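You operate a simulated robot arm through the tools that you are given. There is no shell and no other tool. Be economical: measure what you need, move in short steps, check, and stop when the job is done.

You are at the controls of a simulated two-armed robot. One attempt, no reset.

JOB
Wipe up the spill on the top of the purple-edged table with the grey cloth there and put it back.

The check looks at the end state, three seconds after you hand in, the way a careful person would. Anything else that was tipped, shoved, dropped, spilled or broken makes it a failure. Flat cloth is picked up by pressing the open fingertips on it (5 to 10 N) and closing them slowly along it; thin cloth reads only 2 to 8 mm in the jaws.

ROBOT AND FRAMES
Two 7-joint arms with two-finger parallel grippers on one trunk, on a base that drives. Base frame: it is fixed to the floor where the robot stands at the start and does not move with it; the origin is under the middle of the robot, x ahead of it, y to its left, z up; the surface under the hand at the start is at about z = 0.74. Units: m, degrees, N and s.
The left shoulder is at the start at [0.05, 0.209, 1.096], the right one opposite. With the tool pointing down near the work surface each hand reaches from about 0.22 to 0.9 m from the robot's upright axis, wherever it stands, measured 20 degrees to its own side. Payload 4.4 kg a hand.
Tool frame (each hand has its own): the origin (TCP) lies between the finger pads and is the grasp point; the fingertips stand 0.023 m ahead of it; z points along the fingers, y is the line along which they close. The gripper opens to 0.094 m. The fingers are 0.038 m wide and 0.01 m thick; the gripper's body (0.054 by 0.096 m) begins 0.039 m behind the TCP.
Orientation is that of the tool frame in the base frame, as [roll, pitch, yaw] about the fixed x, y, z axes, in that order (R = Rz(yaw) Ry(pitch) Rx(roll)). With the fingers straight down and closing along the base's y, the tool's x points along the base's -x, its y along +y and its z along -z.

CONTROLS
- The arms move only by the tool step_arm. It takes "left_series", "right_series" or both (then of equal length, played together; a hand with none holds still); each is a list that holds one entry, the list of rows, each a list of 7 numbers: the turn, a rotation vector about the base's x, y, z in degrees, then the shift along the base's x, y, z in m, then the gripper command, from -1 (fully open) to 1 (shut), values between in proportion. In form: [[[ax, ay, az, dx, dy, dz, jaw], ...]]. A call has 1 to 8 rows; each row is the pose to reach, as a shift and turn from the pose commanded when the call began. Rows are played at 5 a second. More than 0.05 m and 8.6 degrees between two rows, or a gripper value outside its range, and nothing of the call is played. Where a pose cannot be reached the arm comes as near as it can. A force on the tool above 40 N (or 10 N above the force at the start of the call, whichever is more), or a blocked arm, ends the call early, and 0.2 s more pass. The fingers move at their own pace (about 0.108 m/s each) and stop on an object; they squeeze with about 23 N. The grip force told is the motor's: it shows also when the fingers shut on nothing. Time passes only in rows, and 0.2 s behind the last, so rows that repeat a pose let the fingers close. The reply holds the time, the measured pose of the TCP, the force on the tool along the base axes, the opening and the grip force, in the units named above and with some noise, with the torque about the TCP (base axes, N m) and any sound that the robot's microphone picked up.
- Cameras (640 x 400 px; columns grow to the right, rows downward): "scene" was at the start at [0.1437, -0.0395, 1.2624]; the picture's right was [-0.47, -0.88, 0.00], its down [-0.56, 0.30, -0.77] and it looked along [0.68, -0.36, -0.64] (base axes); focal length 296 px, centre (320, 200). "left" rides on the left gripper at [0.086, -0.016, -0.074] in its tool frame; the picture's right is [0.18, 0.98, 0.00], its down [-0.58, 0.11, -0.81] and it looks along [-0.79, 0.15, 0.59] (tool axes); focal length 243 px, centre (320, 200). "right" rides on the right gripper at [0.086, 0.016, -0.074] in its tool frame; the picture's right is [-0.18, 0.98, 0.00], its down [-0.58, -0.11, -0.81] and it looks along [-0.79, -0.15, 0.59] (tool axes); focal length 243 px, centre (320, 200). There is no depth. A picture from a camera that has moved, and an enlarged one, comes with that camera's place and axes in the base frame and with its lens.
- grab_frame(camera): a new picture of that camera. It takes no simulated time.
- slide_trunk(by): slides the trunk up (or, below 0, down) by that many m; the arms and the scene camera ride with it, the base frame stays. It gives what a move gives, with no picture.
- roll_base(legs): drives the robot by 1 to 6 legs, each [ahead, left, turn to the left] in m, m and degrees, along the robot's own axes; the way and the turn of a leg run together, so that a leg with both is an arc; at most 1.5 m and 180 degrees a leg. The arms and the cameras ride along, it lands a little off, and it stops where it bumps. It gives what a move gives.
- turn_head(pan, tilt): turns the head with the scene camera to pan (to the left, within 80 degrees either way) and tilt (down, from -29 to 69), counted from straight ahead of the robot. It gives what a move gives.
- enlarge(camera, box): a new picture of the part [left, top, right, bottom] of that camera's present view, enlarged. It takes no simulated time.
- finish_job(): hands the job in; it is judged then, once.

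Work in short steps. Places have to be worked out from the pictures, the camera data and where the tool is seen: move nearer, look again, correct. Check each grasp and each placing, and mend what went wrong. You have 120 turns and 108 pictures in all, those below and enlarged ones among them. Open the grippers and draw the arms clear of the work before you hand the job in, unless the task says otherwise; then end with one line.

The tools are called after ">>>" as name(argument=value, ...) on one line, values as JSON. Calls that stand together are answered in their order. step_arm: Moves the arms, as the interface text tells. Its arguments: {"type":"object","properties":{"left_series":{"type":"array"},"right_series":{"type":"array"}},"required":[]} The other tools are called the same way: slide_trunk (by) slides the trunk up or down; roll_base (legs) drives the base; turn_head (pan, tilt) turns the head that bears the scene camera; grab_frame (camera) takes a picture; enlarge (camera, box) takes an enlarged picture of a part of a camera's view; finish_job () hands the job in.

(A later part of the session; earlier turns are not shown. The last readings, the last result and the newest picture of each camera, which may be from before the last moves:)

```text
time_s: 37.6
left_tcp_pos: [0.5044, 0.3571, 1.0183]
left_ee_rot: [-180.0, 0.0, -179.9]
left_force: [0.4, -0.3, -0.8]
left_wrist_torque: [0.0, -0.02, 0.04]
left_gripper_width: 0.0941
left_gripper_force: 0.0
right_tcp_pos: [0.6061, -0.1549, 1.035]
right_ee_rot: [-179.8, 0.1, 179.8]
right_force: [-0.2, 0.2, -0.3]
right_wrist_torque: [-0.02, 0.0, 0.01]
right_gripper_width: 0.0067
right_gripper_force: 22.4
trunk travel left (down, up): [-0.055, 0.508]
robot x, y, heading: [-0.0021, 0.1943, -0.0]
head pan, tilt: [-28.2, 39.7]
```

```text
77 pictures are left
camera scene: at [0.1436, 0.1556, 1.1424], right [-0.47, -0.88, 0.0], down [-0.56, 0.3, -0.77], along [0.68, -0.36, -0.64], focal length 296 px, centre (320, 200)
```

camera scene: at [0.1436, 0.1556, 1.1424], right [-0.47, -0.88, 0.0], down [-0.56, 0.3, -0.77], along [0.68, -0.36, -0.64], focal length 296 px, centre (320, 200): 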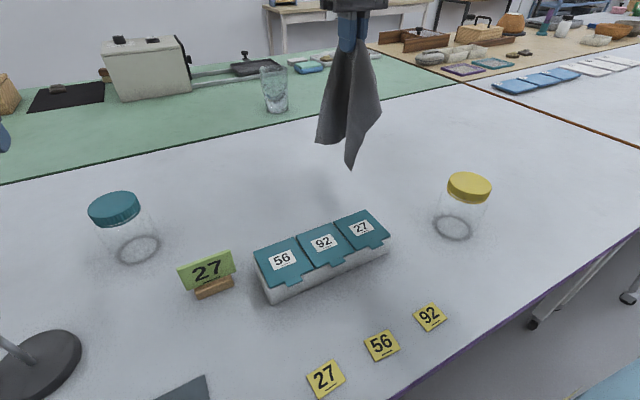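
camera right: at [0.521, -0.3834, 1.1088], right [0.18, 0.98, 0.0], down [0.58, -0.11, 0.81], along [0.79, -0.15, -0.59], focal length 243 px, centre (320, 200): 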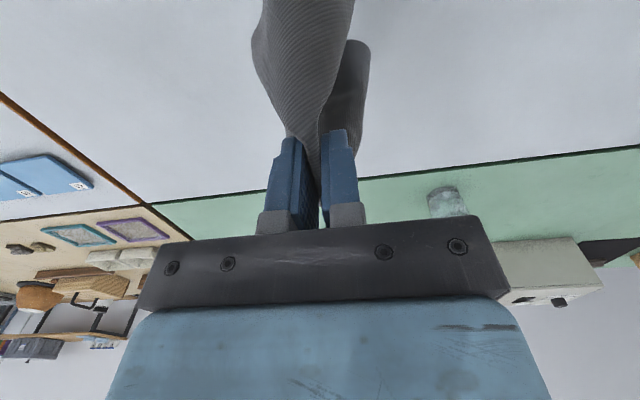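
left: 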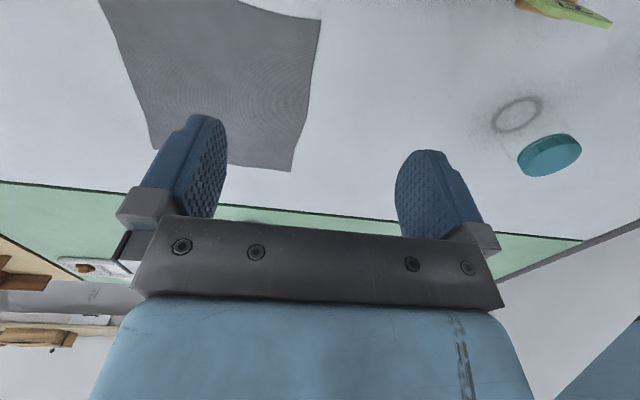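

Now I'll move over toward y≈−.04 at height, so the trailing hem can touch down beyond its original line and be pulled flat on the way back.

>>> step_arm(right_series=[[[0, 0, 0, 0.012, 0.03, 0, 1], [0, 0, 0, 0.024, 0.06, 0, 1], [0, 0, 0, 0.037, 0.09, 0, 1], [0, 0, 0, 0.037, 0.115, 0, 1], [0, 0, 0, 0.037, 0.115, -0.02, 1], [0, 0, 0, 0.037, 0.115, -0.04, 1]]])

>>> grab_frame(camera="scene")

```text
time_s: 39.0
left_tcp_pos: [0.5041, 0.3575, 1.0172]
left_ee_rot: [179.9, 0.1, 180.0]
left_force: [-0.2, 0.2, 0.1]
left_wrist_torque: [-0.02, 0.0, 0.03]
left_gripper_width: 0.0941
left_gripper_force: 0.0
right_tcp_pos: [0.6439, -0.0407, 0.9967]
right_ee_rot: [-179.9, 0.0, 179.8]
right_force: [-0.6, -0.8, 0.0]
right_wrist_torque: [0.0, 0.0, 0.02]
right_gripper_width: 0.0067
right_gripper_force: 23.0
trunk travel left (down, up): [-0.055, 0.508]
robot x, y, heading: [0.0025, 0.1944, -0.0]
head pan, tilt: [-28.2, 39.7]
```

```text
76 pictures are left
camera scene: at [0.1439, 0.1554, 1.1423], right [-0.47, -0.88, 0.0], down [-0.56, 0.3, -0.77], along [0.68, -0.36, -0.64], focal length 296 px, centre (320, 200)
```

scene: 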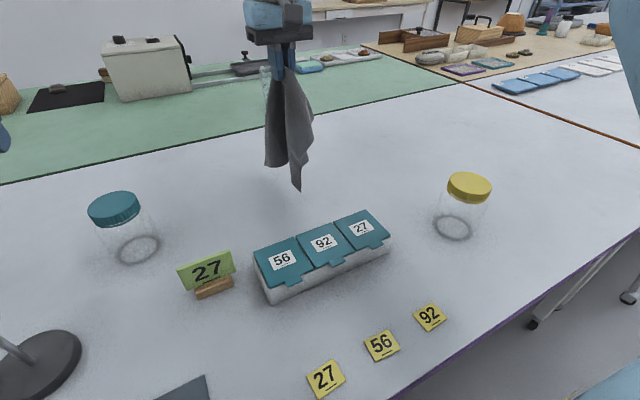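

Lay-down move: lower along an arc while drawing toward −y so the cloth unrolls behind.

>>> step_arm(right_series=[[[0, 0, 0, 0, 0, -0.035, 1], [0, 0, 0, 0, -0.04, -0.05, 1], [0, 0, 0, 0, -0.08, -0.068, 1], [0, 0, 0, 0, -0.115, -0.095, 1], [0, 0, 0, 0, -0.145, -0.125, 1], [0, 0, 0, 0, -0.17, -0.16, 1], [0, 0, 0, 0, -0.19, -0.19, 1], [0, 0, 0, 0, -0.21, -0.215, 1]]])

>>> grab_frame(camera="scene")

>>> grab_frame(camera="right")

```text
time_s: 40.8
left_tcp_pos: [0.504, 0.3552, 1.0184]
left_ee_rot: [179.9, 0.0, -179.9]
left_force: [-0.5, -0.1, 0.2]
left_wrist_torque: [0.02, -0.02, -0.01]
left_gripper_width: 0.0936
left_gripper_force: 0.0
right_tcp_pos: [0.6448, -0.2515, 0.7804]
right_ee_rot: [-179.9, 0.1, 179.8]
right_force: [-0.9, 0.1, 0.3]
right_wrist_torque: [0.0, 0.02, 0.01]
right_gripper_width: 0.0065
right_gripper_force: 23.4
trunk travel left (down, up): [-0.055, 0.508]
robot x, y, heading: [-0.0008, 0.1964, 0.3]
head pan, tilt: [-28.2, 39.7]
```

```text
75 pictures are left
camera scene: at [0.1438, 0.1551, 1.1424], right [-0.47, -0.88, 0.0], down [-0.56, 0.3, -0.77], along [0.68, -0.36, -0.64], focal length 296 px, centre (320, 200)
```

scene: 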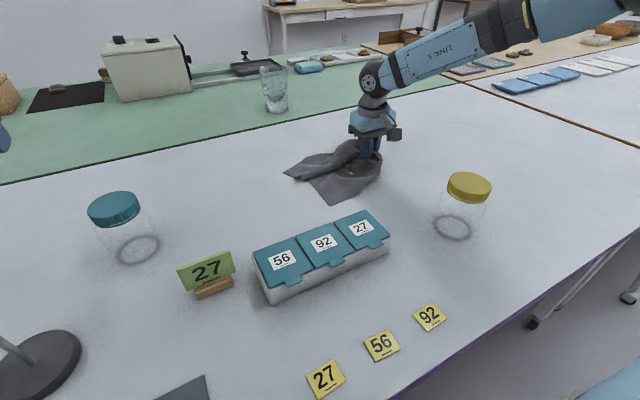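

```text
74 pictures are left
camera right: at [0.5576, -0.2353, 0.8537], right [0.19, 0.98, 0.0], down [0.58, -0.11, 0.81], along [0.79, -0.15, -0.59], focal length 243 px, centre (320, 200)
```

right: 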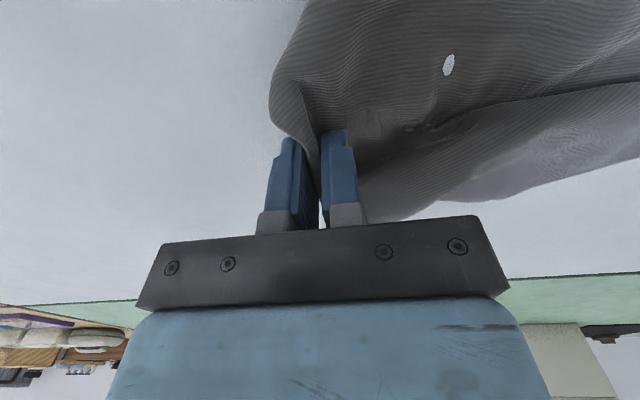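

The cloth is down but folded. I'll pull a few more cm toward −y to straighten, then release and look.

>>> step_arm(right_series=[[[0, 0, 0, 0, -0.02, -0.01, 1], [0, 0, 0, 0, -0.05, -0.012, 1], [0, 0, 0, 0, -0.05, -0.013, 0.7], [0, 0, 0, 0, -0.05, -0.013, 0.4], [0, 0, 0, 0, -0.05, -0.01, 0.2], [0, 0, 0, 0, -0.05, 0.03, 0.2], [0, 0, 0, 0, -0.05, 0.07, 0.0], [0, 0, 0, 0, -0.09, 0.11, 0.0]]])

>>> step_arm(right_series=[[[0, 0, 0, 0, -0.05, 0.02, 0], [0, 0, 0, 0, -0.1, 0.03, 0], [0, 0, 0, 0, -0.15, 0.03, 0]]])

>>> enlarge(camera="scene", box=[240, 100, 480, 250])

```text
refused: row 8 steps farther than a row can; nothing moved
```

```text
refused: row 1 steps farther than a row can; nothing moved
```

```text
2.67 times, centred on (360, 175) of scene
camera zoom: at [0.1438, 0.1551, 1.1424], right [-0.47, -0.88, 0.0], down [-0.56, 0.3, -0.77], along [0.68, -0.36, -0.64], focal length 789 px, centre (213, 267)
```

zoom: 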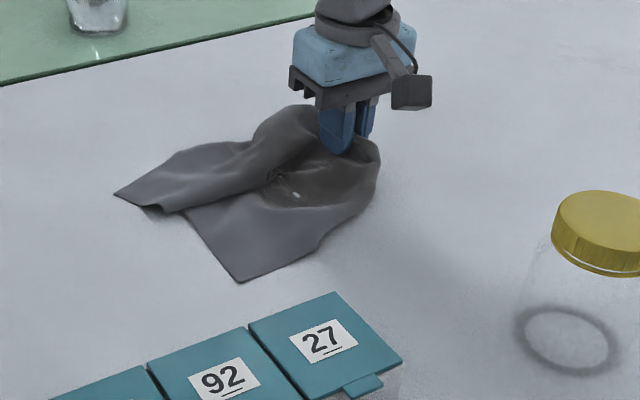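

That was refused for step size. First I'll pull along −y by 0.1 m at table level to stretch the cloth lengthwise.

>>> step_arm(right_series=[[[0, 0, 0, 0, -0.02, -0.008, 1], [0, 0, 0, 0, -0.04, -0.008, 1], [0, 0, 0, 0, -0.06, -0.008, 1], [0, 0, 0, 0, -0.08, -0.008, 1], [0, 0, 0, 0, -0.1, -0.008, 1], [0, 0, 0, 0, -0.12, -0.008, 1]]])

>>> enlarge(camera="scene", box=[240, 100, 480, 250])

>>> grab_frame(camera="right")

```text
time_s: 42.2
left_tcp_pos: [0.5046, 0.3566, 1.02]
left_ee_rot: [-179.9, 0.0, 180.0]
left_force: [0.3, -0.4, -0.8]
left_wrist_torque: [-0.03, -0.01, -0.03]
left_gripper_width: 0.094
left_gripper_force: 0.1
right_tcp_pos: [0.6446, -0.3706, 0.7719]
right_ee_rot: [-179.9, -0.1, 180.0]
right_force: [0.2, -0.3, -0.2]
right_wrist_torque: [-0.04, 0.01, 0.0]
right_gripper_width: 0.0066
right_gripper_force: 22.9
trunk travel left (down, up): [-0.055, 0.508]
robot x, y, heading: [-0.0029, 0.1922, 0.1]
head pan, tilt: [-28.2, 39.7]
```

```text
2.67 times, centred on (360, 175) of scene
camera zoom: at [0.1435, 0.1552, 1.1424], right [-0.47, -0.88, 0.0], down [-0.56, 0.3, -0.77], along [0.68, -0.36, -0.64], focal length 789 px, centre (213, 267)
```

zoom: 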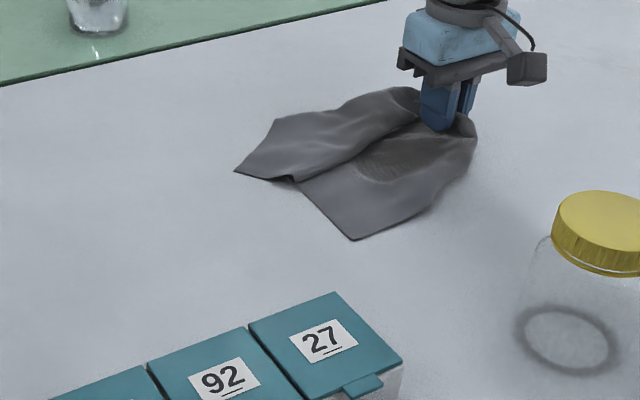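

```text
71 pictures are left
camera right: at [0.5578, -0.3561, 0.8452], right [0.19, 0.98, 0.0], down [0.58, -0.11, 0.81], along [0.79, -0.15, -0.59], focal length 243 px, centre (320, 200)
```

right: 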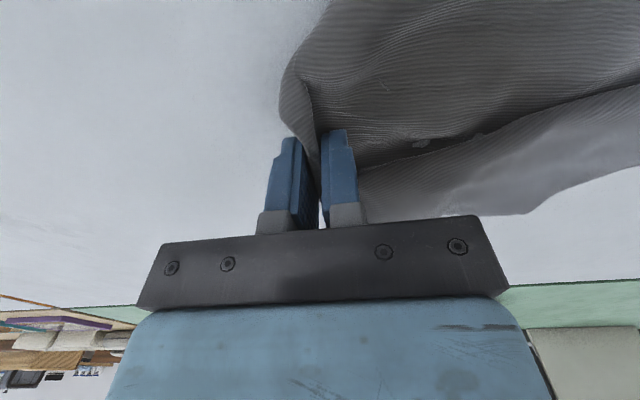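

Much flatter, with one fold left in the middle. I'll release here, back off, and then pull out the far corner.

>>> step_arm(right_series=[[[0, 0, 0, 0, 0, -0.004, 0.7], [0, 0, 0, 0, 0, -0.004, 0.4], [0, 0, 0, 0, 0, -0.004, 0.1], [0, 0, 0, 0, 0, 0.02, 0.1], [0, 0, 0, 0, 0, 0.06, 0.1], [0, 0, 0, 0, -0.02, 0.1, 0.1], [0, 0, 0, 0, -0.06, 0.12, 0.1], [0, 0, 0, 0, -0.1, 0.13, 0.1]]])

>>> enlarge(camera="scene", box=[240, 100, 480, 250])

>>> grab_frame(camera="right")

```text
time_s: 44.0
left_tcp_pos: [0.5038, 0.3569, 1.0189]
left_ee_rot: [180.0, 0.1, 180.0]
left_force: [-0.5, 0.4, -0.8]
left_wrist_torque: [0.01, -0.04, -0.01]
left_gripper_width: 0.0942
left_gripper_force: 0.1
right_tcp_pos: [0.6247, -0.4395, 0.9005]
right_ee_rot: [-179.5, 0.1, 179.2]
right_force: [0.1, 0.7, 0.8]
right_wrist_torque: [0.02, 0.01, 0.0]
right_gripper_width: 0.0425
right_gripper_force: 0.1
right hand out of reach, approached as far as the arm can: row 7, 8
trunk travel left (down, up): [-0.055, 0.508]
robot x, y, heading: [-0.0045, 0.1915, -0.1]
head pan, tilt: [-28.2, 39.7]
```

```text
2.67 times, centred on (360, 175) of scene
camera zoom: at [0.1427, 0.1561, 1.1427], right [-0.47, -0.88, 0.0], down [-0.56, 0.3, -0.77], along [0.68, -0.36, -0.64], focal length 789 px, centre (213, 267)
```

zoom: 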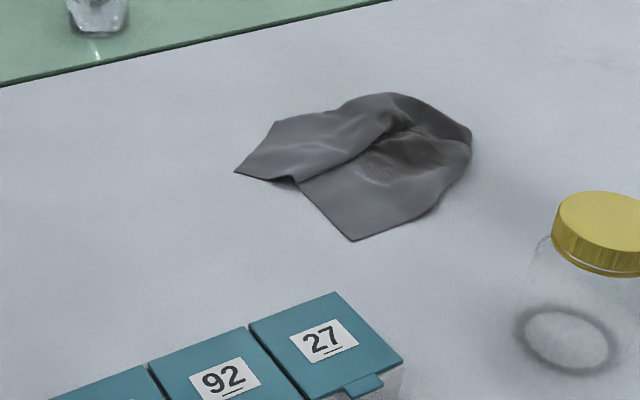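

```text
69 pictures are left
camera right: at [0.5376, -0.4218, 0.9744], right [0.2, 0.98, -0.01], down [0.58, -0.11, 0.81], along [0.79, -0.16, -0.59], focal length 243 px, centre (320, 200)
```

right: 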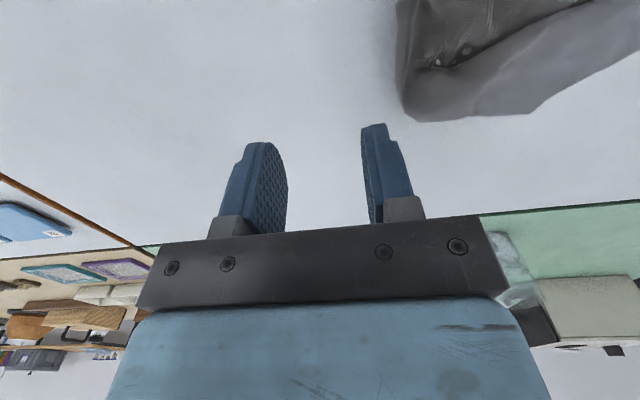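

The far hem corner is at about (.68, −.155), with cloth extending to −y of it. I'll go above it at y −.20 and descend.

>>> step_arm(right_series=[[[0, 0, 0, 0.01, 0.045, 0, 0.1], [0, 0, 0, 0.02, 0.09, 0, 0.1], [0, 0, 0, 0.03, 0.135, 0, 0.1], [0, 0, 0, 0.04, 0.18, 0, 0.1], [0, 0, 0, 0.055, 0.225, 0, 0.1], [0, 0, 0, 0.055, 0.24, -0.04, 0.1], [0, 0, 0, 0.055, 0.24, -0.08, 0.1], [0, 0, 0, 0.055, 0.24, -0.11, 0.1]]])

>>> grab_frame(camera="right")

>>> enlarge(camera="scene", box=[240, 100, 480, 250])

```text
time_s: 45.8
left_tcp_pos: [0.5055, 0.3575, 1.019]
left_ee_rot: [-180.0, -0.1, -180.0]
left_force: [0.6, 0.5, 0.1]
left_wrist_torque: [0.01, -0.02, 0.04]
left_gripper_width: 0.0936
left_gripper_force: 0.0
right_tcp_pos: [0.6792, -0.1964, 0.7905]
right_ee_rot: [-179.9, 0.0, 179.7]
right_force: [-0.6, 0.1, -0.6]
right_wrist_torque: [0.01, 0.0, 0.0]
right_gripper_width: 0.0423
right_gripper_force: 0.0
trunk travel left (down, up): [-0.055, 0.508]
robot x, y, heading: [-0.0005, 0.1914, 0.1]
head pan, tilt: [-28.2, 39.7]
```

```text
68 pictures are left
camera right: at [0.5926, -0.181, 0.8632], right [0.19, 0.98, 0.0], down [0.58, -0.11, 0.81], along [0.79, -0.15, -0.59], focal length 243 px, centre (320, 200)
```

right: 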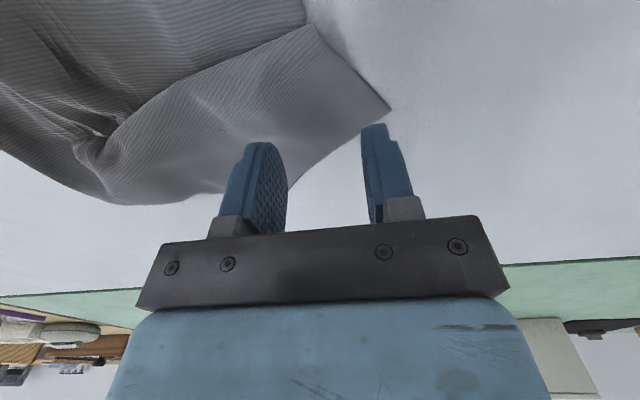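

```text
2.67 times, centred on (360, 175) of scene
camera zoom: at [0.1439, 0.1552, 1.1423], right [-0.47, -0.88, 0.0], down [-0.56, 0.3, -0.77], along [0.68, -0.36, -0.64], focal length 789 px, centre (213, 267)
```

zoom: 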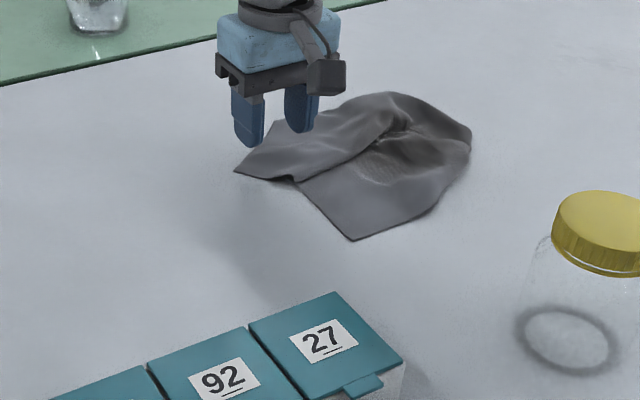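

The corner is located at (.678, −.157); the present hand position straddles it well. Lowering to press.

>>> step_arm(right_series=[[[0, 0, 0, 0, -0.002, -0.01, 0.1], [0, 0, 0, 0, -0.002, -0.02, 0.1], [0, 0, 0, 0, -0.002, -0.0245, 0.1], [0, 0, 0, 0, -0.002, -0.0275, 0.1]]])

```text
time_s: 46.8
left_tcp_pos: [0.5045, 0.3585, 1.0189]
left_ee_rot: [179.9, 0.0, -179.9]
left_force: [-0.5, 0.7, -0.2]
left_wrist_torque: [0.02, 0.01, 0.01]
left_gripper_width: 0.0942
left_gripper_force: 0.1
right_tcp_pos: [0.6805, -0.1984, 0.7642]
right_ee_rot: [180.0, 0.2, 179.8]
right_force: [-0.9, -1.1, 6.9]
right_wrist_torque: [-0.17, 0.06, 0.04]
right_gripper_width: 0.0425
right_gripper_force: 0.4
trunk travel left (down, up): [-0.055, 0.508]
robot x, y, heading: [0.0017, 0.1951, 0.3]
head pan, tilt: [-28.2, 39.7]
```

6.9 N. Closing slowly.

>>> step_arm(right_series=[[[0, 0, 0, 0, 0, 0, 0.25], [0, 0, 0, 0, 0, 0, 0.4], [0, 0, 0, 0, 0, 0, 0.55], [0, 0, 0, 0, 0, 0, 0.7], [0, 0, 0, 0, 0, 0, 0.85], [0, 0, 0, 0, 0, 0, 1], [0, 0, 0, 0, 0, 0, 1], [0, 0, 0, 0, 0, 0.01, 1]]])

>>> grab_frame(camera="right")

```text
time_s: 48.6
left_tcp_pos: [0.5041, 0.3564, 1.0207]
left_ee_rot: [179.9, 0.0, 180.0]
left_force: [-0.5, -0.1, 0.6]
left_wrist_torque: [-0.01, -0.02, 0.04]
left_gripper_width: 0.0938
left_gripper_force: 0.2
right_tcp_pos: [0.6802, -0.2001, 0.7723]
right_ee_rot: [-179.7, 0.0, 179.7]
right_force: [-0.7, -0.1, 0.1]
right_wrist_torque: [0.0, 0.01, 0.0]
right_gripper_width: 0.0033
right_gripper_force: 23.3
trunk travel left (down, up): [-0.055, 0.508]
robot x, y, heading: [-0.0008, 0.1949, 0.0]
head pan, tilt: [-28.2, 39.7]
```

```text
66 pictures are left
camera right: at [0.593, -0.1837, 0.8463], right [0.19, 0.98, 0.0], down [0.58, -0.11, 0.81], along [0.79, -0.15, -0.59], focal length 243 px, centre (320, 200)
```

right: 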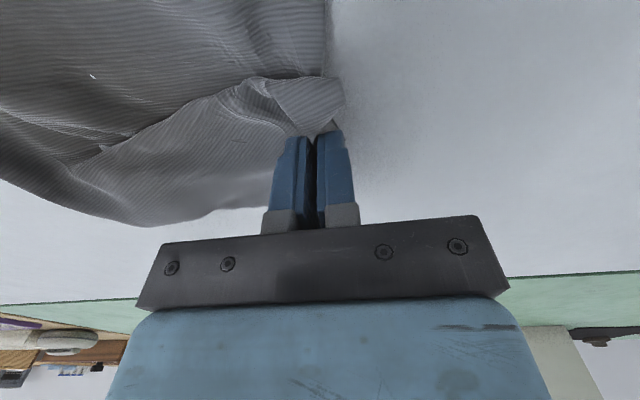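

A thin but real grip (3.3 mm). I'll pull toward +x, +y at low height.

>>> step_arm(right_series=[[[0, 0, 0, 0.015, 0.012, 0.006, 1], [0, 0, 0, 0.03, 0.024, 0.006, 1], [0, 0, 0, 0.045, 0.036, 0.006, 1], [0, 0, 0, 0.06, 0.048, 0.004, 1], [0, 0, 0, 0.075, 0.06, 0.002, 1], [0, 0, 0, 0.09, 0.072, 0, 1], [0, 0, 0, 0.105, 0.084, 0, 1], [0, 0, 0, 0.12, 0.09, 0, 1]]])

>>> enlarge(camera="scene", box=[240, 100, 480, 250])

>>> grab_frame(camera="right")

```text
time_s: 50.4
left_tcp_pos: [0.5047, 0.3563, 1.018]
left_ee_rot: [179.9, 0.0, 180.0]
left_force: [-0.2, -0.3, 0.7]
left_wrist_torque: [-0.01, 0.01, 0.02]
left_gripper_width: 0.0943
left_gripper_force: 0.1
right_tcp_pos: [0.7213, -0.1477, 0.8005]
right_ee_rot: [-179.8, 0.1, 179.8]
right_force: [0.2, -0.6, 0.3]
right_wrist_torque: [-0.03, 0.0, 0.02]
right_gripper_width: 0.0034
right_gripper_force: 23.4
right hand out of reach, approached as far as the arm can: row 3, 4, 5, 6, 7, 8
trunk travel left (down, up): [-0.055, 0.508]
robot x, y, heading: [-0.0012, 0.196, 0.1]
head pan, tilt: [-28.2, 39.7]
```

```text
2.67 times, centred on (360, 175) of scene
camera zoom: at [0.1436, 0.1554, 1.1424], right [-0.47, -0.88, 0.0], down [-0.56, 0.3, -0.77], along [0.68, -0.36, -0.64], focal length 789 px, centre (213, 267)
```

zoom: 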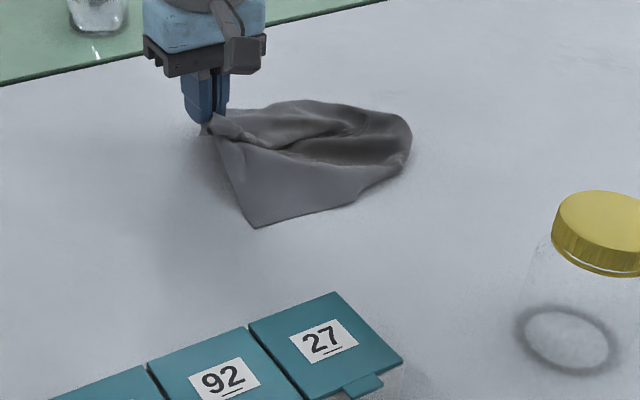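

```text
64 pictures are left
camera right: at [0.6345, -0.1321, 0.8743], right [0.19, 0.98, 0.0], down [0.58, -0.11, 0.81], along [0.79, -0.15, -0.59], focal length 243 px, centre (320, 200)
```

right: 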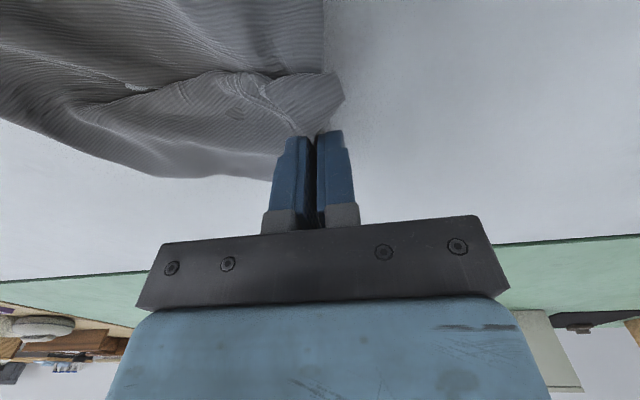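

The cloth now covers about x .58–.77, y −.32 to −.10, centred near its original place. I'll set this corner down, release, then pull the near corners toward −x.

>>> step_arm(right_series=[[[0, 0, 0, -0.008, 0.0, -0.012, 1], [0, 0, 0, -0.014, 0.0, -0.026, 1], [0, 0, 0, -0.014, 0.0, -0.032, 1], [0, 0, 0, -0.014, 0, -0.032, 0.5], [0, 0, 0, -0.014, 0, -0.032, 0.1], [0, 0, 0, -0.014, 0, 0.0, 0.1], [0, 0, 0, -0.03, 0, 0.04, 0.1], [0, 0, 0, -0.05, 0, 0.08, 0.1]]])

>>> enlarge(camera="scene", box=[240, 100, 480, 250])

>>> grab_frame(camera="right")

```text
time_s: 52.2
left_tcp_pos: [0.5048, 0.3566, 1.0199]
left_ee_rot: [180.0, 0.0, 180.0]
left_force: [-0.6, 0.5, 0.4]
left_wrist_torque: [-0.01, -0.01, 0.01]
left_gripper_width: 0.0938
left_gripper_force: 0.0
right_tcp_pos: [0.67, -0.1473, 0.8797]
right_ee_rot: [-179.9, 0.1, 179.9]
right_force: [-0.7, 0.3, -0.3]
right_wrist_torque: [-0.02, 0.0, 0.01]
right_gripper_width: 0.0421
right_gripper_force: 0.0
trunk travel left (down, up): [-0.055, 0.508]
robot x, y, heading: [0.0015, 0.1959, -0.3]
head pan, tilt: [-28.2, 39.7]
```

```text
2.67 times, centred on (360, 175) of scene
camera zoom: at [0.1427, 0.1557, 1.1425], right [-0.47, -0.88, 0.0], down [-0.56, 0.3, -0.77], along [0.68, -0.36, -0.64], focal length 789 px, centre (213, 267)
```

zoom: 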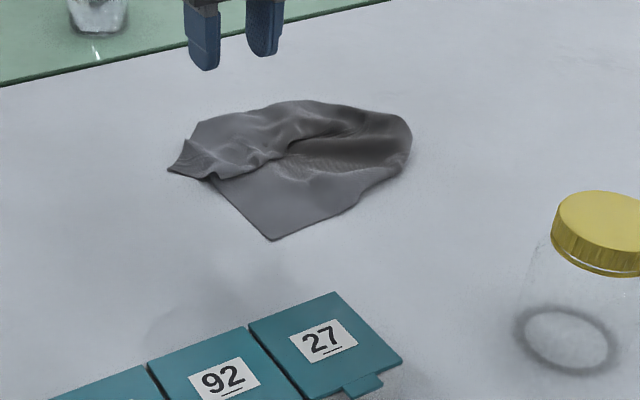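

```text
62 pictures are left
camera right: at [0.5835, -0.1318, 0.9531], right [0.19, 0.98, 0.0], down [0.58, -0.11, 0.81], along [0.79, -0.15, -0.59], focal length 243 px, centre (320, 200)
```

right: 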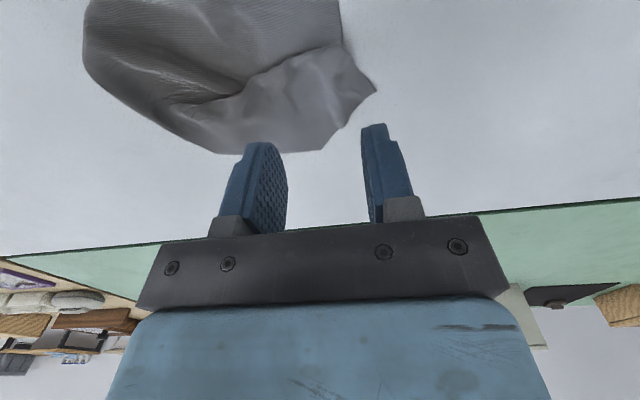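

Near hem corner B is at (.577, −.132) with its hem along y≈−.13. I'll pinch just inside at (.605, −.168).

>>> step_arm(right_series=[[[0, 0, 0, -0.035, -0.01, 0, 0.1], [0, 0, 0, -0.065, -0.021, 0, 0.1], [0, 0, 0, -0.065, -0.021, -0.04, 0.1], [0, 0, 0, -0.065, -0.021, -0.08, 0.1], [0, 0, 0, -0.065, -0.021, -0.105, 0.1], [0, 0, 0, -0.065, -0.021, -0.112, 0.1], [0, 0, 0, -0.065, -0.021, -0.115, 0.1], [0, 0, 0, -0.065, -0.021, -0.1165, 0.1]]])

>>> grab_frame(camera="right")

```text
time_s: 54.0
left_tcp_pos: [0.5035, 0.3573, 1.0199]
left_ee_rot: [180.0, 0.0, -180.0]
left_force: [0.0, -0.3, -0.7]
left_wrist_torque: [0.0, -0.04, -0.02]
left_gripper_width: 0.094
left_gripper_force: 0.0
right_tcp_pos: [0.6075, -0.1705, 0.7639]
right_ee_rot: [-180.0, 0.1, 179.8]
right_force: [0.2, -1.4, 7.1]
right_wrist_torque: [0.08, 0.02, 0.0]
right_gripper_width: 0.0423
right_gripper_force: 0.0
trunk travel left (down, up): [-0.055, 0.508]
robot x, y, heading: [0.0007, 0.1935, 0.1]
head pan, tilt: [-28.2, 39.7]
```

```text
61 pictures are left
camera right: at [0.5199, -0.155, 0.8378], right [0.19, 0.98, 0.0], down [0.58, -0.11, 0.81], along [0.79, -0.15, -0.59], focal length 243 px, centre (320, 200)
```

right: 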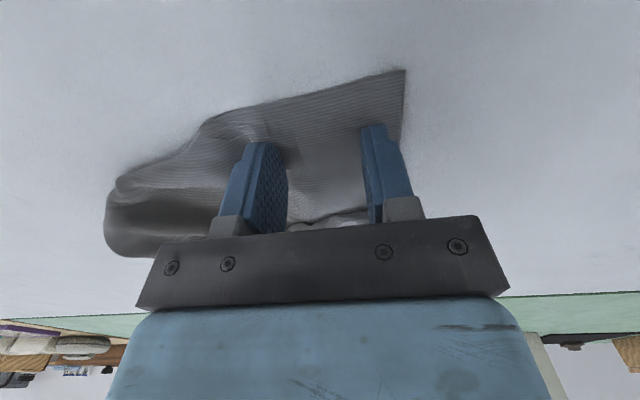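

Pressing at 7 N, both fingers on the cloth. Closing and then pulling toward −x, +y.

>>> step_arm(right_series=[[[0, 0, 0, 0, 0, 0, 0.25], [0, 0, 0, 0, 0, 0, 0.4], [0, 0, 0, 0, 0, 0, 0.55], [0, 0, 0, 0, 0, 0, 0.7], [0, 0, 0, 0, 0, 0, 0.85], [0, 0, 0, 0, 0, 0, 1], [0, 0, 0, 0, 0, 0, 1], [0, 0, 0, 0, 0, 0.008, 1]]])

>>> step_arm(right_series=[[[0, 0, 0, -0.01, 0.005, 0, 1], [0, 0, 0, -0.02, 0.012, 0, 1], [0, 0, 0, -0.03, 0.02, 0, 1], [0, 0, 0, -0.04, 0.028, 0, 1], [0, 0, 0, -0.05, 0.036, 0, 1], [0, 0, 0, -0.06, 0.044, 0, 1], [0, 0, 0, -0.06, 0.05, 0, 1]]])

>>> enlarge(camera="scene", box=[240, 100, 480, 250])

```text
time_s: 55.8
left_tcp_pos: [0.5039, 0.3574, 1.0194]
left_ee_rot: [179.9, 0.0, -180.0]
left_force: [-0.1, -0.1, -0.4]
left_wrist_torque: [-0.01, -0.01, 0.01]
left_gripper_width: 0.0939
left_gripper_force: 0.0
right_tcp_pos: [0.6066, -0.1714, 0.7704]
right_ee_rot: [-179.8, 0.0, 179.8]
right_force: [-0.4, 0.2, -0.3]
right_wrist_torque: [0.02, 0.01, -0.01]
right_gripper_width: 0.0021
right_gripper_force: 23.0
trunk travel left (down, up): [-0.055, 0.508]
robot x, y, heading: [0.0034, 0.1942, -0.2]
head pan, tilt: [-28.2, 39.7]
```

```text
time_s: 57.4
left_tcp_pos: [0.5042, 0.3563, 1.0184]
left_ee_rot: [180.0, 0.0, 179.9]
left_force: [-0.6, 0.4, -1.0]
left_wrist_torque: [-0.02, 0.01, -0.03]
left_gripper_width: 0.0941
left_gripper_force: 0.0
right_tcp_pos: [0.5468, -0.1202, 0.7703]
right_ee_rot: [-180.0, 0.1, 179.8]
right_force: [0.4, -0.2, 0.0]
right_wrist_torque: [0.01, 0.01, 0.01]
right_gripper_width: 0.0021
right_gripper_force: 23.1
trunk travel left (down, up): [-0.055, 0.508]
robot x, y, heading: [-0.0007, 0.1961, 0.2]
head pan, tilt: [-28.2, 39.7]
```

```text
2.67 times, centred on (360, 175) of scene
camera zoom: at [0.1436, 0.1556, 1.1424], right [-0.47, -0.88, 0.0], down [-0.56, 0.3, -0.77], along [0.68, -0.36, -0.64], focal length 789 px, centre (213, 267)
```

zoom: 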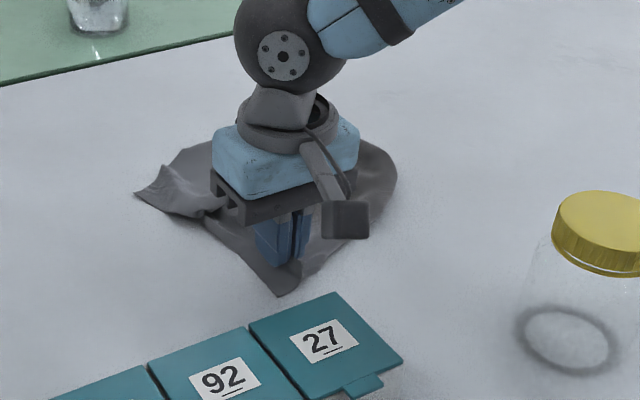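

Corner B followed (now about (.513, −.107)). I'll ease to +x/+y a little to stay off the box, release, and rise vertically.

>>> step_arm(right_series=[[[0, 0, 0, 0.008, 0.015, 0, 1], [0, 0, 0, 0.008, 0.015, -0.004, 0.5], [0, 0, 0, 0.008, 0.015, -0.004, 0.3], [0, 0, 0, 0.008, 0.015, 0.03, 0.3], [0, 0, 0, 0.008, 0.015, 0.07, 0.3], [0, 0, 0, 0.02, 0.015, 0.11, 0.1], [0, 0, 0, 0.02, -0.03, 0.13, 0.1], [0, 0, 0, 0.02, -0.07, 0.13, 0.1]]])

>>> step_arm(right_series=[[[0, 0, 0, 0, -0.04, 0, 0.1], [0, 0, 0, 0, -0.08, 0, 0.1], [0, 0, 0, 0, -0.12, 0, 0.1], [0, 0, 0, 0, -0.16, 0, 0.1], [0, 0, 0, 0, -0.2, 0, 0.1], [0, 0, 0, 0, -0.24, 0, 0.1]]])

>>> enlarge(camera="scene", box=[240, 100, 480, 250])

```text
time_s: 59.2
left_tcp_pos: [0.5049, 0.356, 1.0194]
left_ee_rot: [-180.0, 0.0, 179.9]
left_force: [1.3, -0.1, -0.5]
left_wrist_torque: [0.0, 0.0, 0.0]
left_gripper_width: 0.0941
left_gripper_force: 0.1
right_tcp_pos: [0.5662, -0.1931, 0.8992]
right_ee_rot: [-179.9, 0.1, 179.9]
right_force: [0.3, 0.9, 1.2]
right_wrist_torque: [-0.01, -0.03, 0.0]
right_gripper_width: 0.0423
right_gripper_force: 0.1
trunk travel left (down, up): [-0.055, 0.508]
robot x, y, heading: [0.0022, 0.1931, -0.1]
head pan, tilt: [-28.2, 39.7]
```

```text
time_s: 60.6
left_tcp_pos: [0.505, 0.3548, 1.0196]
left_ee_rot: [179.9, -0.1, 180.0]
left_force: [0.0, -0.3, 0.6]
left_wrist_torque: [-0.03, -0.01, -0.05]
left_gripper_width: 0.094
left_gripper_force: 0.0
right_tcp_pos: [0.566, -0.4339, 0.8966]
right_ee_rot: [180.0, 0.1, 179.8]
right_force: [-0.3, 0.1, 0.2]
right_wrist_torque: [0.03, 0.0, -0.01]
right_gripper_width: 0.0423
right_gripper_force: 0.1
trunk travel left (down, up): [-0.055, 0.508]
robot x, y, heading: [0.0008, 0.1913, 0.2]
head pan, tilt: [-28.2, 39.7]
```

```text
2.67 times, centred on (360, 175) of scene
camera zoom: at [0.1436, 0.1536, 1.1423], right [-0.47, -0.88, 0.0], down [-0.56, 0.3, -0.77], along [0.68, -0.36, -0.64], focal length 789 px, centre (213, 267)
```

zoom: 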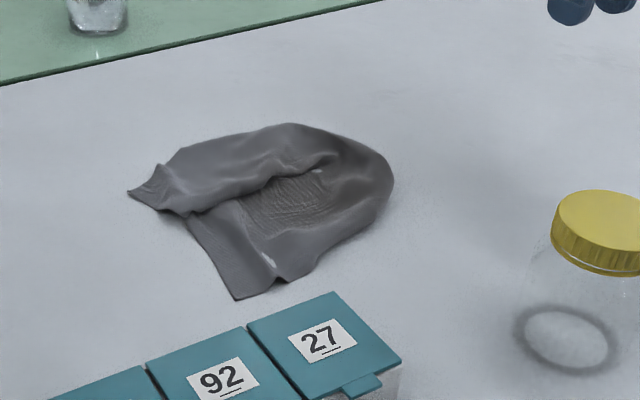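

B is now exactly at its original spot (.528, −.07). The −y side needs spreading; I'll view it closer with the wrist camera.

>>> step_arm(right_series=[[[0, 0, 0, -0.01, 0.04, 0, 0.1], [0, 0, 0, -0.02, 0.08, 0, 0.1], [0, 0, 0, -0.03, 0.12, 0, 0.1], [0, 0, 0, -0.04, 0.16, 0, 0.1]]])

>>> grab_frame(camera="right")

```text
time_s: 61.6
left_tcp_pos: [0.5052, 0.3579, 1.0186]
left_ee_rot: [-179.9, -0.1, 180.0]
left_force: [0.1, -0.3, -0.4]
left_wrist_torque: [-0.03, 0.03, 0.0]
left_gripper_width: 0.0941
left_gripper_force: 0.1
right_tcp_pos: [0.5278, -0.2715, 0.9]
right_ee_rot: [-179.8, 0.0, 179.8]
right_force: [0.7, 0.3, 0.5]
right_wrist_torque: [-0.01, -0.02, 0.03]
right_gripper_width: 0.0424
right_gripper_force: 0.0
trunk travel left (down, up): [-0.055, 0.508]
robot x, y, heading: [-0.0028, 0.1908, -0.2]
head pan, tilt: [-28.2, 39.7]
```

```text
58 pictures are left
camera right: at [0.4402, -0.2561, 0.9737], right [0.19, 0.98, 0.0], down [0.58, -0.11, 0.81], along [0.79, -0.15, -0.59], focal length 243 px, centre (320, 200)
```

right: 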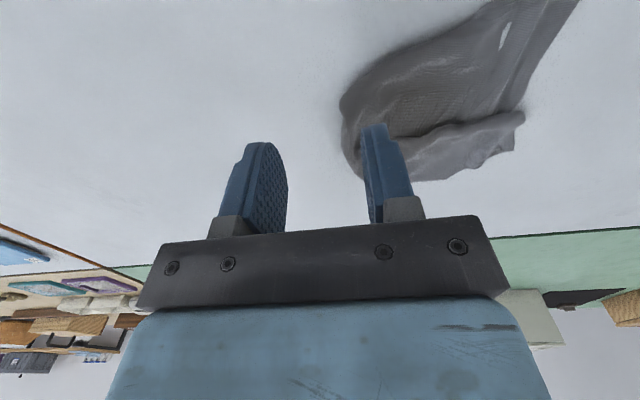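

The −y edge appears folded under (rounded edge at y≈−.26 to −.28). I'll straddle that fold at (.63, −.268), pinch it, and lift so the flap hangs free.

>>> step_arm(right_series=[[[0, 0, 0, 0.035, 0.0, 0, 0], [0, 0, 0, 0.07, 0.002, 0, -0.1], [0, 0, 0, 0.102, 0.004, 0, -0.1], [0, 0, 0, 0.102, 0.004, -0.04, -0.1], [0, 0, 0, 0.102, 0.004, -0.08, -0.1], [0, 0, 0, 0.102, 0.004, -0.11, -0.1], [0, 0, 0, 0.102, 0.004, -0.125, -0.1], [0, 0, 0, 0.102, 0.004, -0.132, -0.1]]])

>>> grab_frame(camera="right")

>>> enlarge(camera="scene", box=[240, 100, 480, 250])

```text
time_s: 63.4
left_tcp_pos: [0.5049, 0.3569, 1.0184]
left_ee_rot: [-180.0, 0.1, -179.9]
left_force: [0.0, 0.5, 0.7]
left_wrist_torque: [0.0, 0.01, 0.01]
left_gripper_width: 0.094
left_gripper_force: 0.1
right_tcp_pos: [0.6297, -0.2659, 0.7685]
right_ee_rot: [-179.8, 0.0, 179.9]
right_force: [0.0, -0.3, -0.5]
right_wrist_torque: [0.03, -0.04, -0.03]
right_gripper_width: 0.0523
right_gripper_force: 0.1
trunk travel left (down, up): [-0.055, 0.508]
robot x, y, heading: [0.0009, 0.1934, -0.0]
head pan, tilt: [-28.2, 39.7]
```

```text
57 pictures are left
camera right: at [0.5427, -0.2508, 0.8424], right [0.19, 0.98, 0.0], down [0.58, -0.11, 0.81], along [0.79, -0.15, -0.59], focal length 243 px, centre (320, 200)
```

right: 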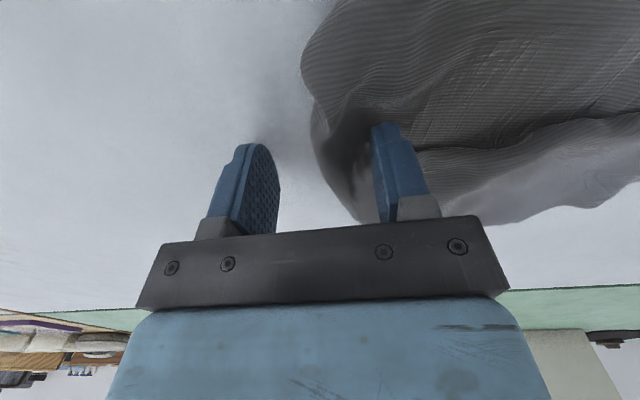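

```text
2.67 times, centred on (360, 175) of scene
camera zoom: at [0.1436, 0.1554, 1.1424], right [-0.47, -0.88, 0.0], down [-0.56, 0.3, -0.77], along [0.68, -0.36, -0.64], focal length 789 px, centre (213, 267)
```

zoom: 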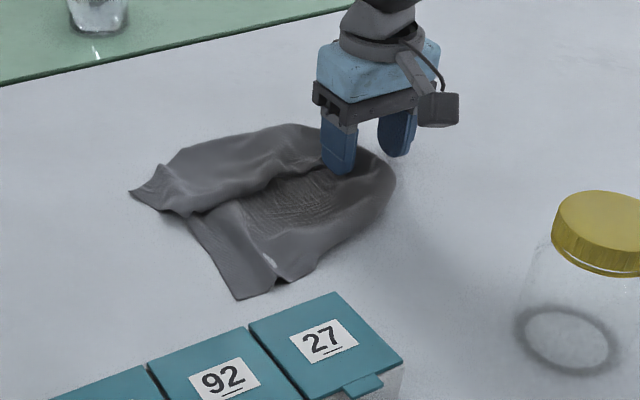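

The fold's edge lies between the fingers. I'll move in 1 cm, press lightly and close.

>>> step_arm(right_series=[[[0, 0, 0, 0, 0.01, 0, -0.1], [0, 0, 0, 0, 0.01, -0.005, -0.1], [0, 0, 0, 0, 0.01, -0.006, 0.2], [0, 0, 0, 0, 0.01, -0.006, 0.4], [0, 0, 0, 0, 0.01, -0.006, 0.6], [0, 0, 0, 0, 0.01, -0.006, 0.8], [0, 0, 0, 0, 0.01, -0.006, 1], [0, 0, 0, 0, 0.01, -0.006, 1]]])

>>> step_arm(right_series=[[[0, 0, 0, 0, -0.01, 0.02, 1], [0, 0, 0, 0, -0.02, 0.05, 1], [0, 0, 0, 0, -0.03, 0.08, 1], [0, 0, 0, 0, -0.03, 0.1, 1], [0, 0, 0, 0, -0.03, 0.1, 1]]])

>>> enlarge(camera="scene", box=[240, 100, 480, 250])

>>> grab_frame(camera="right")

```text
time_s: 65.2
left_tcp_pos: [0.5029, 0.3579, 1.0204]
left_ee_rot: [-179.9, 0.0, -180.0]
left_force: [0.2, -0.1, 0.2]
left_wrist_torque: [0.0, -0.01, 0.0]
left_gripper_width: 0.0944
left_gripper_force: 0.0
right_tcp_pos: [0.6287, -0.2561, 0.7648]
right_ee_rot: [-179.8, 0.2, 179.8]
right_force: [1.2, 0.2, 14.1]
right_wrist_torque: [0.08, 0.02, -0.09]
right_gripper_width: 0.0027
right_gripper_force: 23.3
trunk travel left (down, up): [-0.055, 0.508]
robot x, y, heading: [0.0004, 0.1957, -0.1]
head pan, tilt: [-28.2, 39.7]
```

```text
time_s: 66.4
left_tcp_pos: [0.5044, 0.3564, 1.019]
left_ee_rot: [180.0, 0.0, 180.0]
left_force: [0.5, 0.1, -0.7]
left_wrist_torque: [0.0, -0.03, 0.0]
left_gripper_width: 0.0938
left_gripper_force: 0.1
right_tcp_pos: [0.6292, -0.2865, 0.8619]
right_ee_rot: [-179.8, 0.1, 179.7]
right_force: [0.2, 0.0, 0.1]
right_wrist_torque: [0.0, 0.01, 0.0]
right_gripper_width: 0.0024
right_gripper_force: 22.7
trunk travel left (down, up): [-0.055, 0.508]
robot x, y, heading: [0.0008, 0.1954, 0.0]
head pan, tilt: [-28.2, 39.7]
```

```text
2.67 times, centred on (360, 175) of scene
camera zoom: at [0.1436, 0.1554, 1.1423], right [-0.47, -0.88, 0.0], down [-0.56, 0.3, -0.77], along [0.68, -0.36, -0.64], focal length 789 px, centre (213, 267)
```

zoom: 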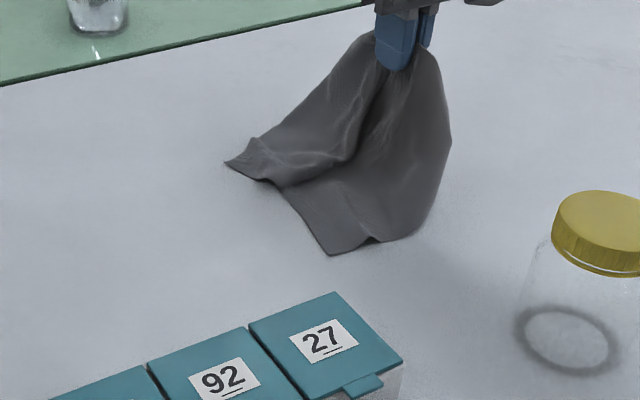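

```text
54 pictures are left
camera right: at [0.5412, -0.2716, 0.9346], right [0.19, 0.98, 0.0], down [0.58, -0.11, 0.81], along [0.79, -0.15, -0.59], focal length 243 px, centre (320, 200)
```

right: 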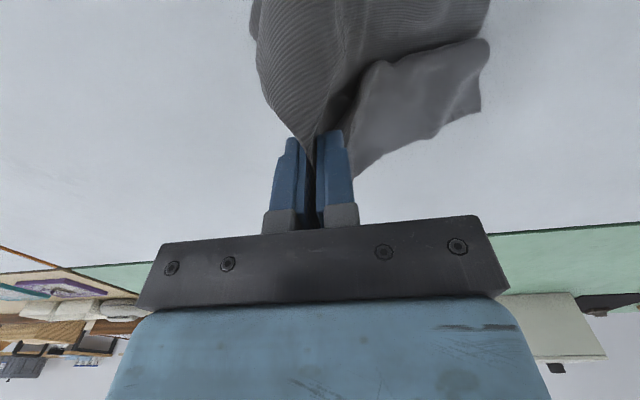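

The under-fold is lifted free. I'll lower it with a small +y motion so the flap lands outward, then release.

>>> step_arm(right_series=[[[0, 0, 0, 0, 0.0, -0.02, 1], [0, 0, 0, 0, 0.0, -0.04, 1], [0, 0, 0, 0, 0.01, -0.06, 1], [0, 0, 0, 0, 0.025, -0.075, 1], [0, 0, 0, 0, 0.04, -0.088, 1], [0, 0, 0, 0, 0.04, -0.088, 0.6], [0, 0, 0, 0, 0.04, -0.088, 0.3], [0, 0, 0, 0, 0.04, -0.05, 0.3]]])

>>> step_arm(right_series=[[[0, 0, 0, 0, 0, 0.04, 0.3], [0, 0, 0, 0, 0, 0.08, 0.3], [0, 0, 0, -0.03, -0.03, 0.09, 0.1], [0, 0, 0, -0.06, -0.06, 0.09, 0.1], [0, 0, 0, -0.09, -0.09, 0.09, 0.1]]])

>>> enlarge(camera="scene", box=[240, 100, 480, 250])

>>> grab_frame(camera="right")

```text
time_s: 68.2
left_tcp_pos: [0.5039, 0.3576, 1.0194]
left_ee_rot: [180.0, 0.1, -179.9]
left_force: [-0.8, 0.0, -0.2]
left_wrist_torque: [0.01, 0.02, -0.01]
left_gripper_width: 0.0942
left_gripper_force: 0.1
right_tcp_pos: [0.6278, -0.2456, 0.8118]
right_ee_rot: [-179.8, 0.1, 179.7]
right_force: [-0.2, 0.0, -0.6]
right_wrist_torque: [-0.01, 0.0, -0.02]
right_gripper_width: 0.033
right_gripper_force: 0.0
trunk travel left (down, up): [-0.055, 0.508]
robot x, y, heading: [0.0017, 0.1955, 0.2]
head pan, tilt: [-28.2, 39.7]
```

```text
time_s: 69.4
left_tcp_pos: [0.504, 0.3551, 1.0203]
left_ee_rot: [179.9, 0.1, -180.0]
left_force: [-0.4, -0.1, 0.6]
left_wrist_torque: [-0.02, 0.04, -0.02]
left_gripper_width: 0.094
left_gripper_force: 0.1
right_tcp_pos: [0.5378, -0.3361, 0.9003]
right_ee_rot: [180.0, 0.1, 179.9]
right_force: [-0.1, 0.6, 0.4]
right_wrist_torque: [0.01, -0.02, -0.03]
right_gripper_width: 0.0423
right_gripper_force: 0.0
trunk travel left (down, up): [-0.055, 0.508]
robot x, y, heading: [-0.0008, 0.1935, -0.1]
head pan, tilt: [-28.2, 39.7]
```

```text
2.67 times, centred on (360, 175) of scene
camera zoom: at [0.1429, 0.1546, 1.1425], right [-0.47, -0.88, 0.0], down [-0.56, 0.3, -0.77], along [0.68, -0.36, -0.64], focal length 789 px, centre (213, 267)
```

zoom: 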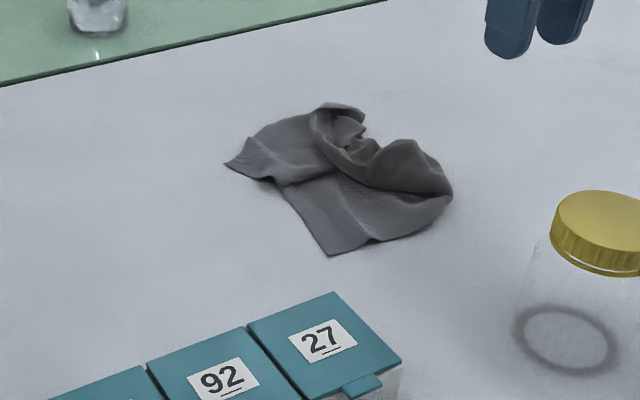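

```text
52 pictures are left
camera right: at [0.4515, -0.3221, 0.9749], right [0.19, 0.98, 0.0], down [0.58, -0.11, 0.81], along [0.79, -0.15, -0.59], focal length 243 px, centre (320, 200)
```

right: 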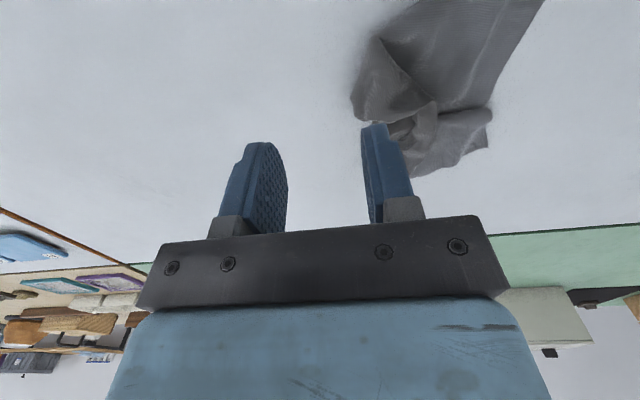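

The flap is now open with corner lobes C (≈(.60,−.30)) and D curled up. I'll pinch lobe C and pull it toward −x, −y.

>>> step_arm(right_series=[[[0, 0, 0, 0.03, 0.02, 0, -0.1], [0, 0, 0, 0.057, 0.041, 0, -0.1], [0, 0, 0, 0.057, 0.041, -0.04, -0.1], [0, 0, 0, 0.057, 0.041, -0.08, -0.1], [0, 0, 0, 0.057, 0.041, -0.11, -0.1], [0, 0, 0, 0.057, 0.041, -0.128, -0.1]]])

>>> grab_frame(camera="right")

>>> enlarge(camera="scene", box=[240, 100, 480, 250])

```text
time_s: 70.8
left_tcp_pos: [0.504, 0.3567, 1.0195]
left_ee_rot: [180.0, 0.1, 179.9]
left_force: [0.6, 0.5, 0.3]
left_wrist_torque: [-0.01, -0.02, -0.02]
left_gripper_width: 0.0941
left_gripper_force: 0.2
right_tcp_pos: [0.5984, -0.2945, 0.7729]
right_ee_rot: [-180.0, -0.1, 179.9]
right_force: [0.3, -0.5, -0.6]
right_wrist_torque: [-0.01, 0.01, -0.03]
right_gripper_width: 0.0516
right_gripper_force: 0.0
trunk travel left (down, up): [-0.055, 0.508]
robot x, y, heading: [-0.0015, 0.1968, -0.0]
head pan, tilt: [-28.2, 39.7]
```

```text
51 pictures are left
camera right: at [0.5101, -0.2795, 0.8469], right [0.19, 0.98, 0.0], down [0.58, -0.11, 0.81], along [0.79, -0.15, -0.59], focal length 243 px, centre (320, 200)
```

right: 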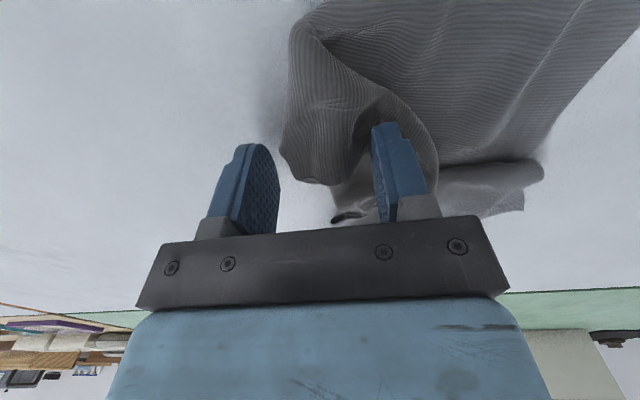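

```text
2.67 times, centred on (360, 175) of scene
camera zoom: at [0.1437, 0.1554, 1.1424], right [-0.47, -0.88, 0.0], down [-0.56, 0.3, -0.77], along [0.68, -0.36, -0.64], focal length 789 px, centre (213, 267)
```

zoom: 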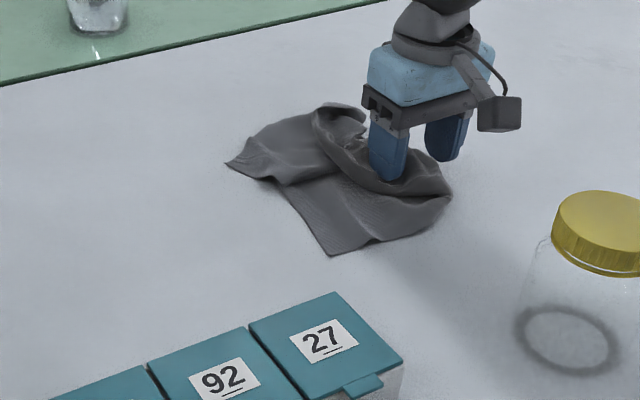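

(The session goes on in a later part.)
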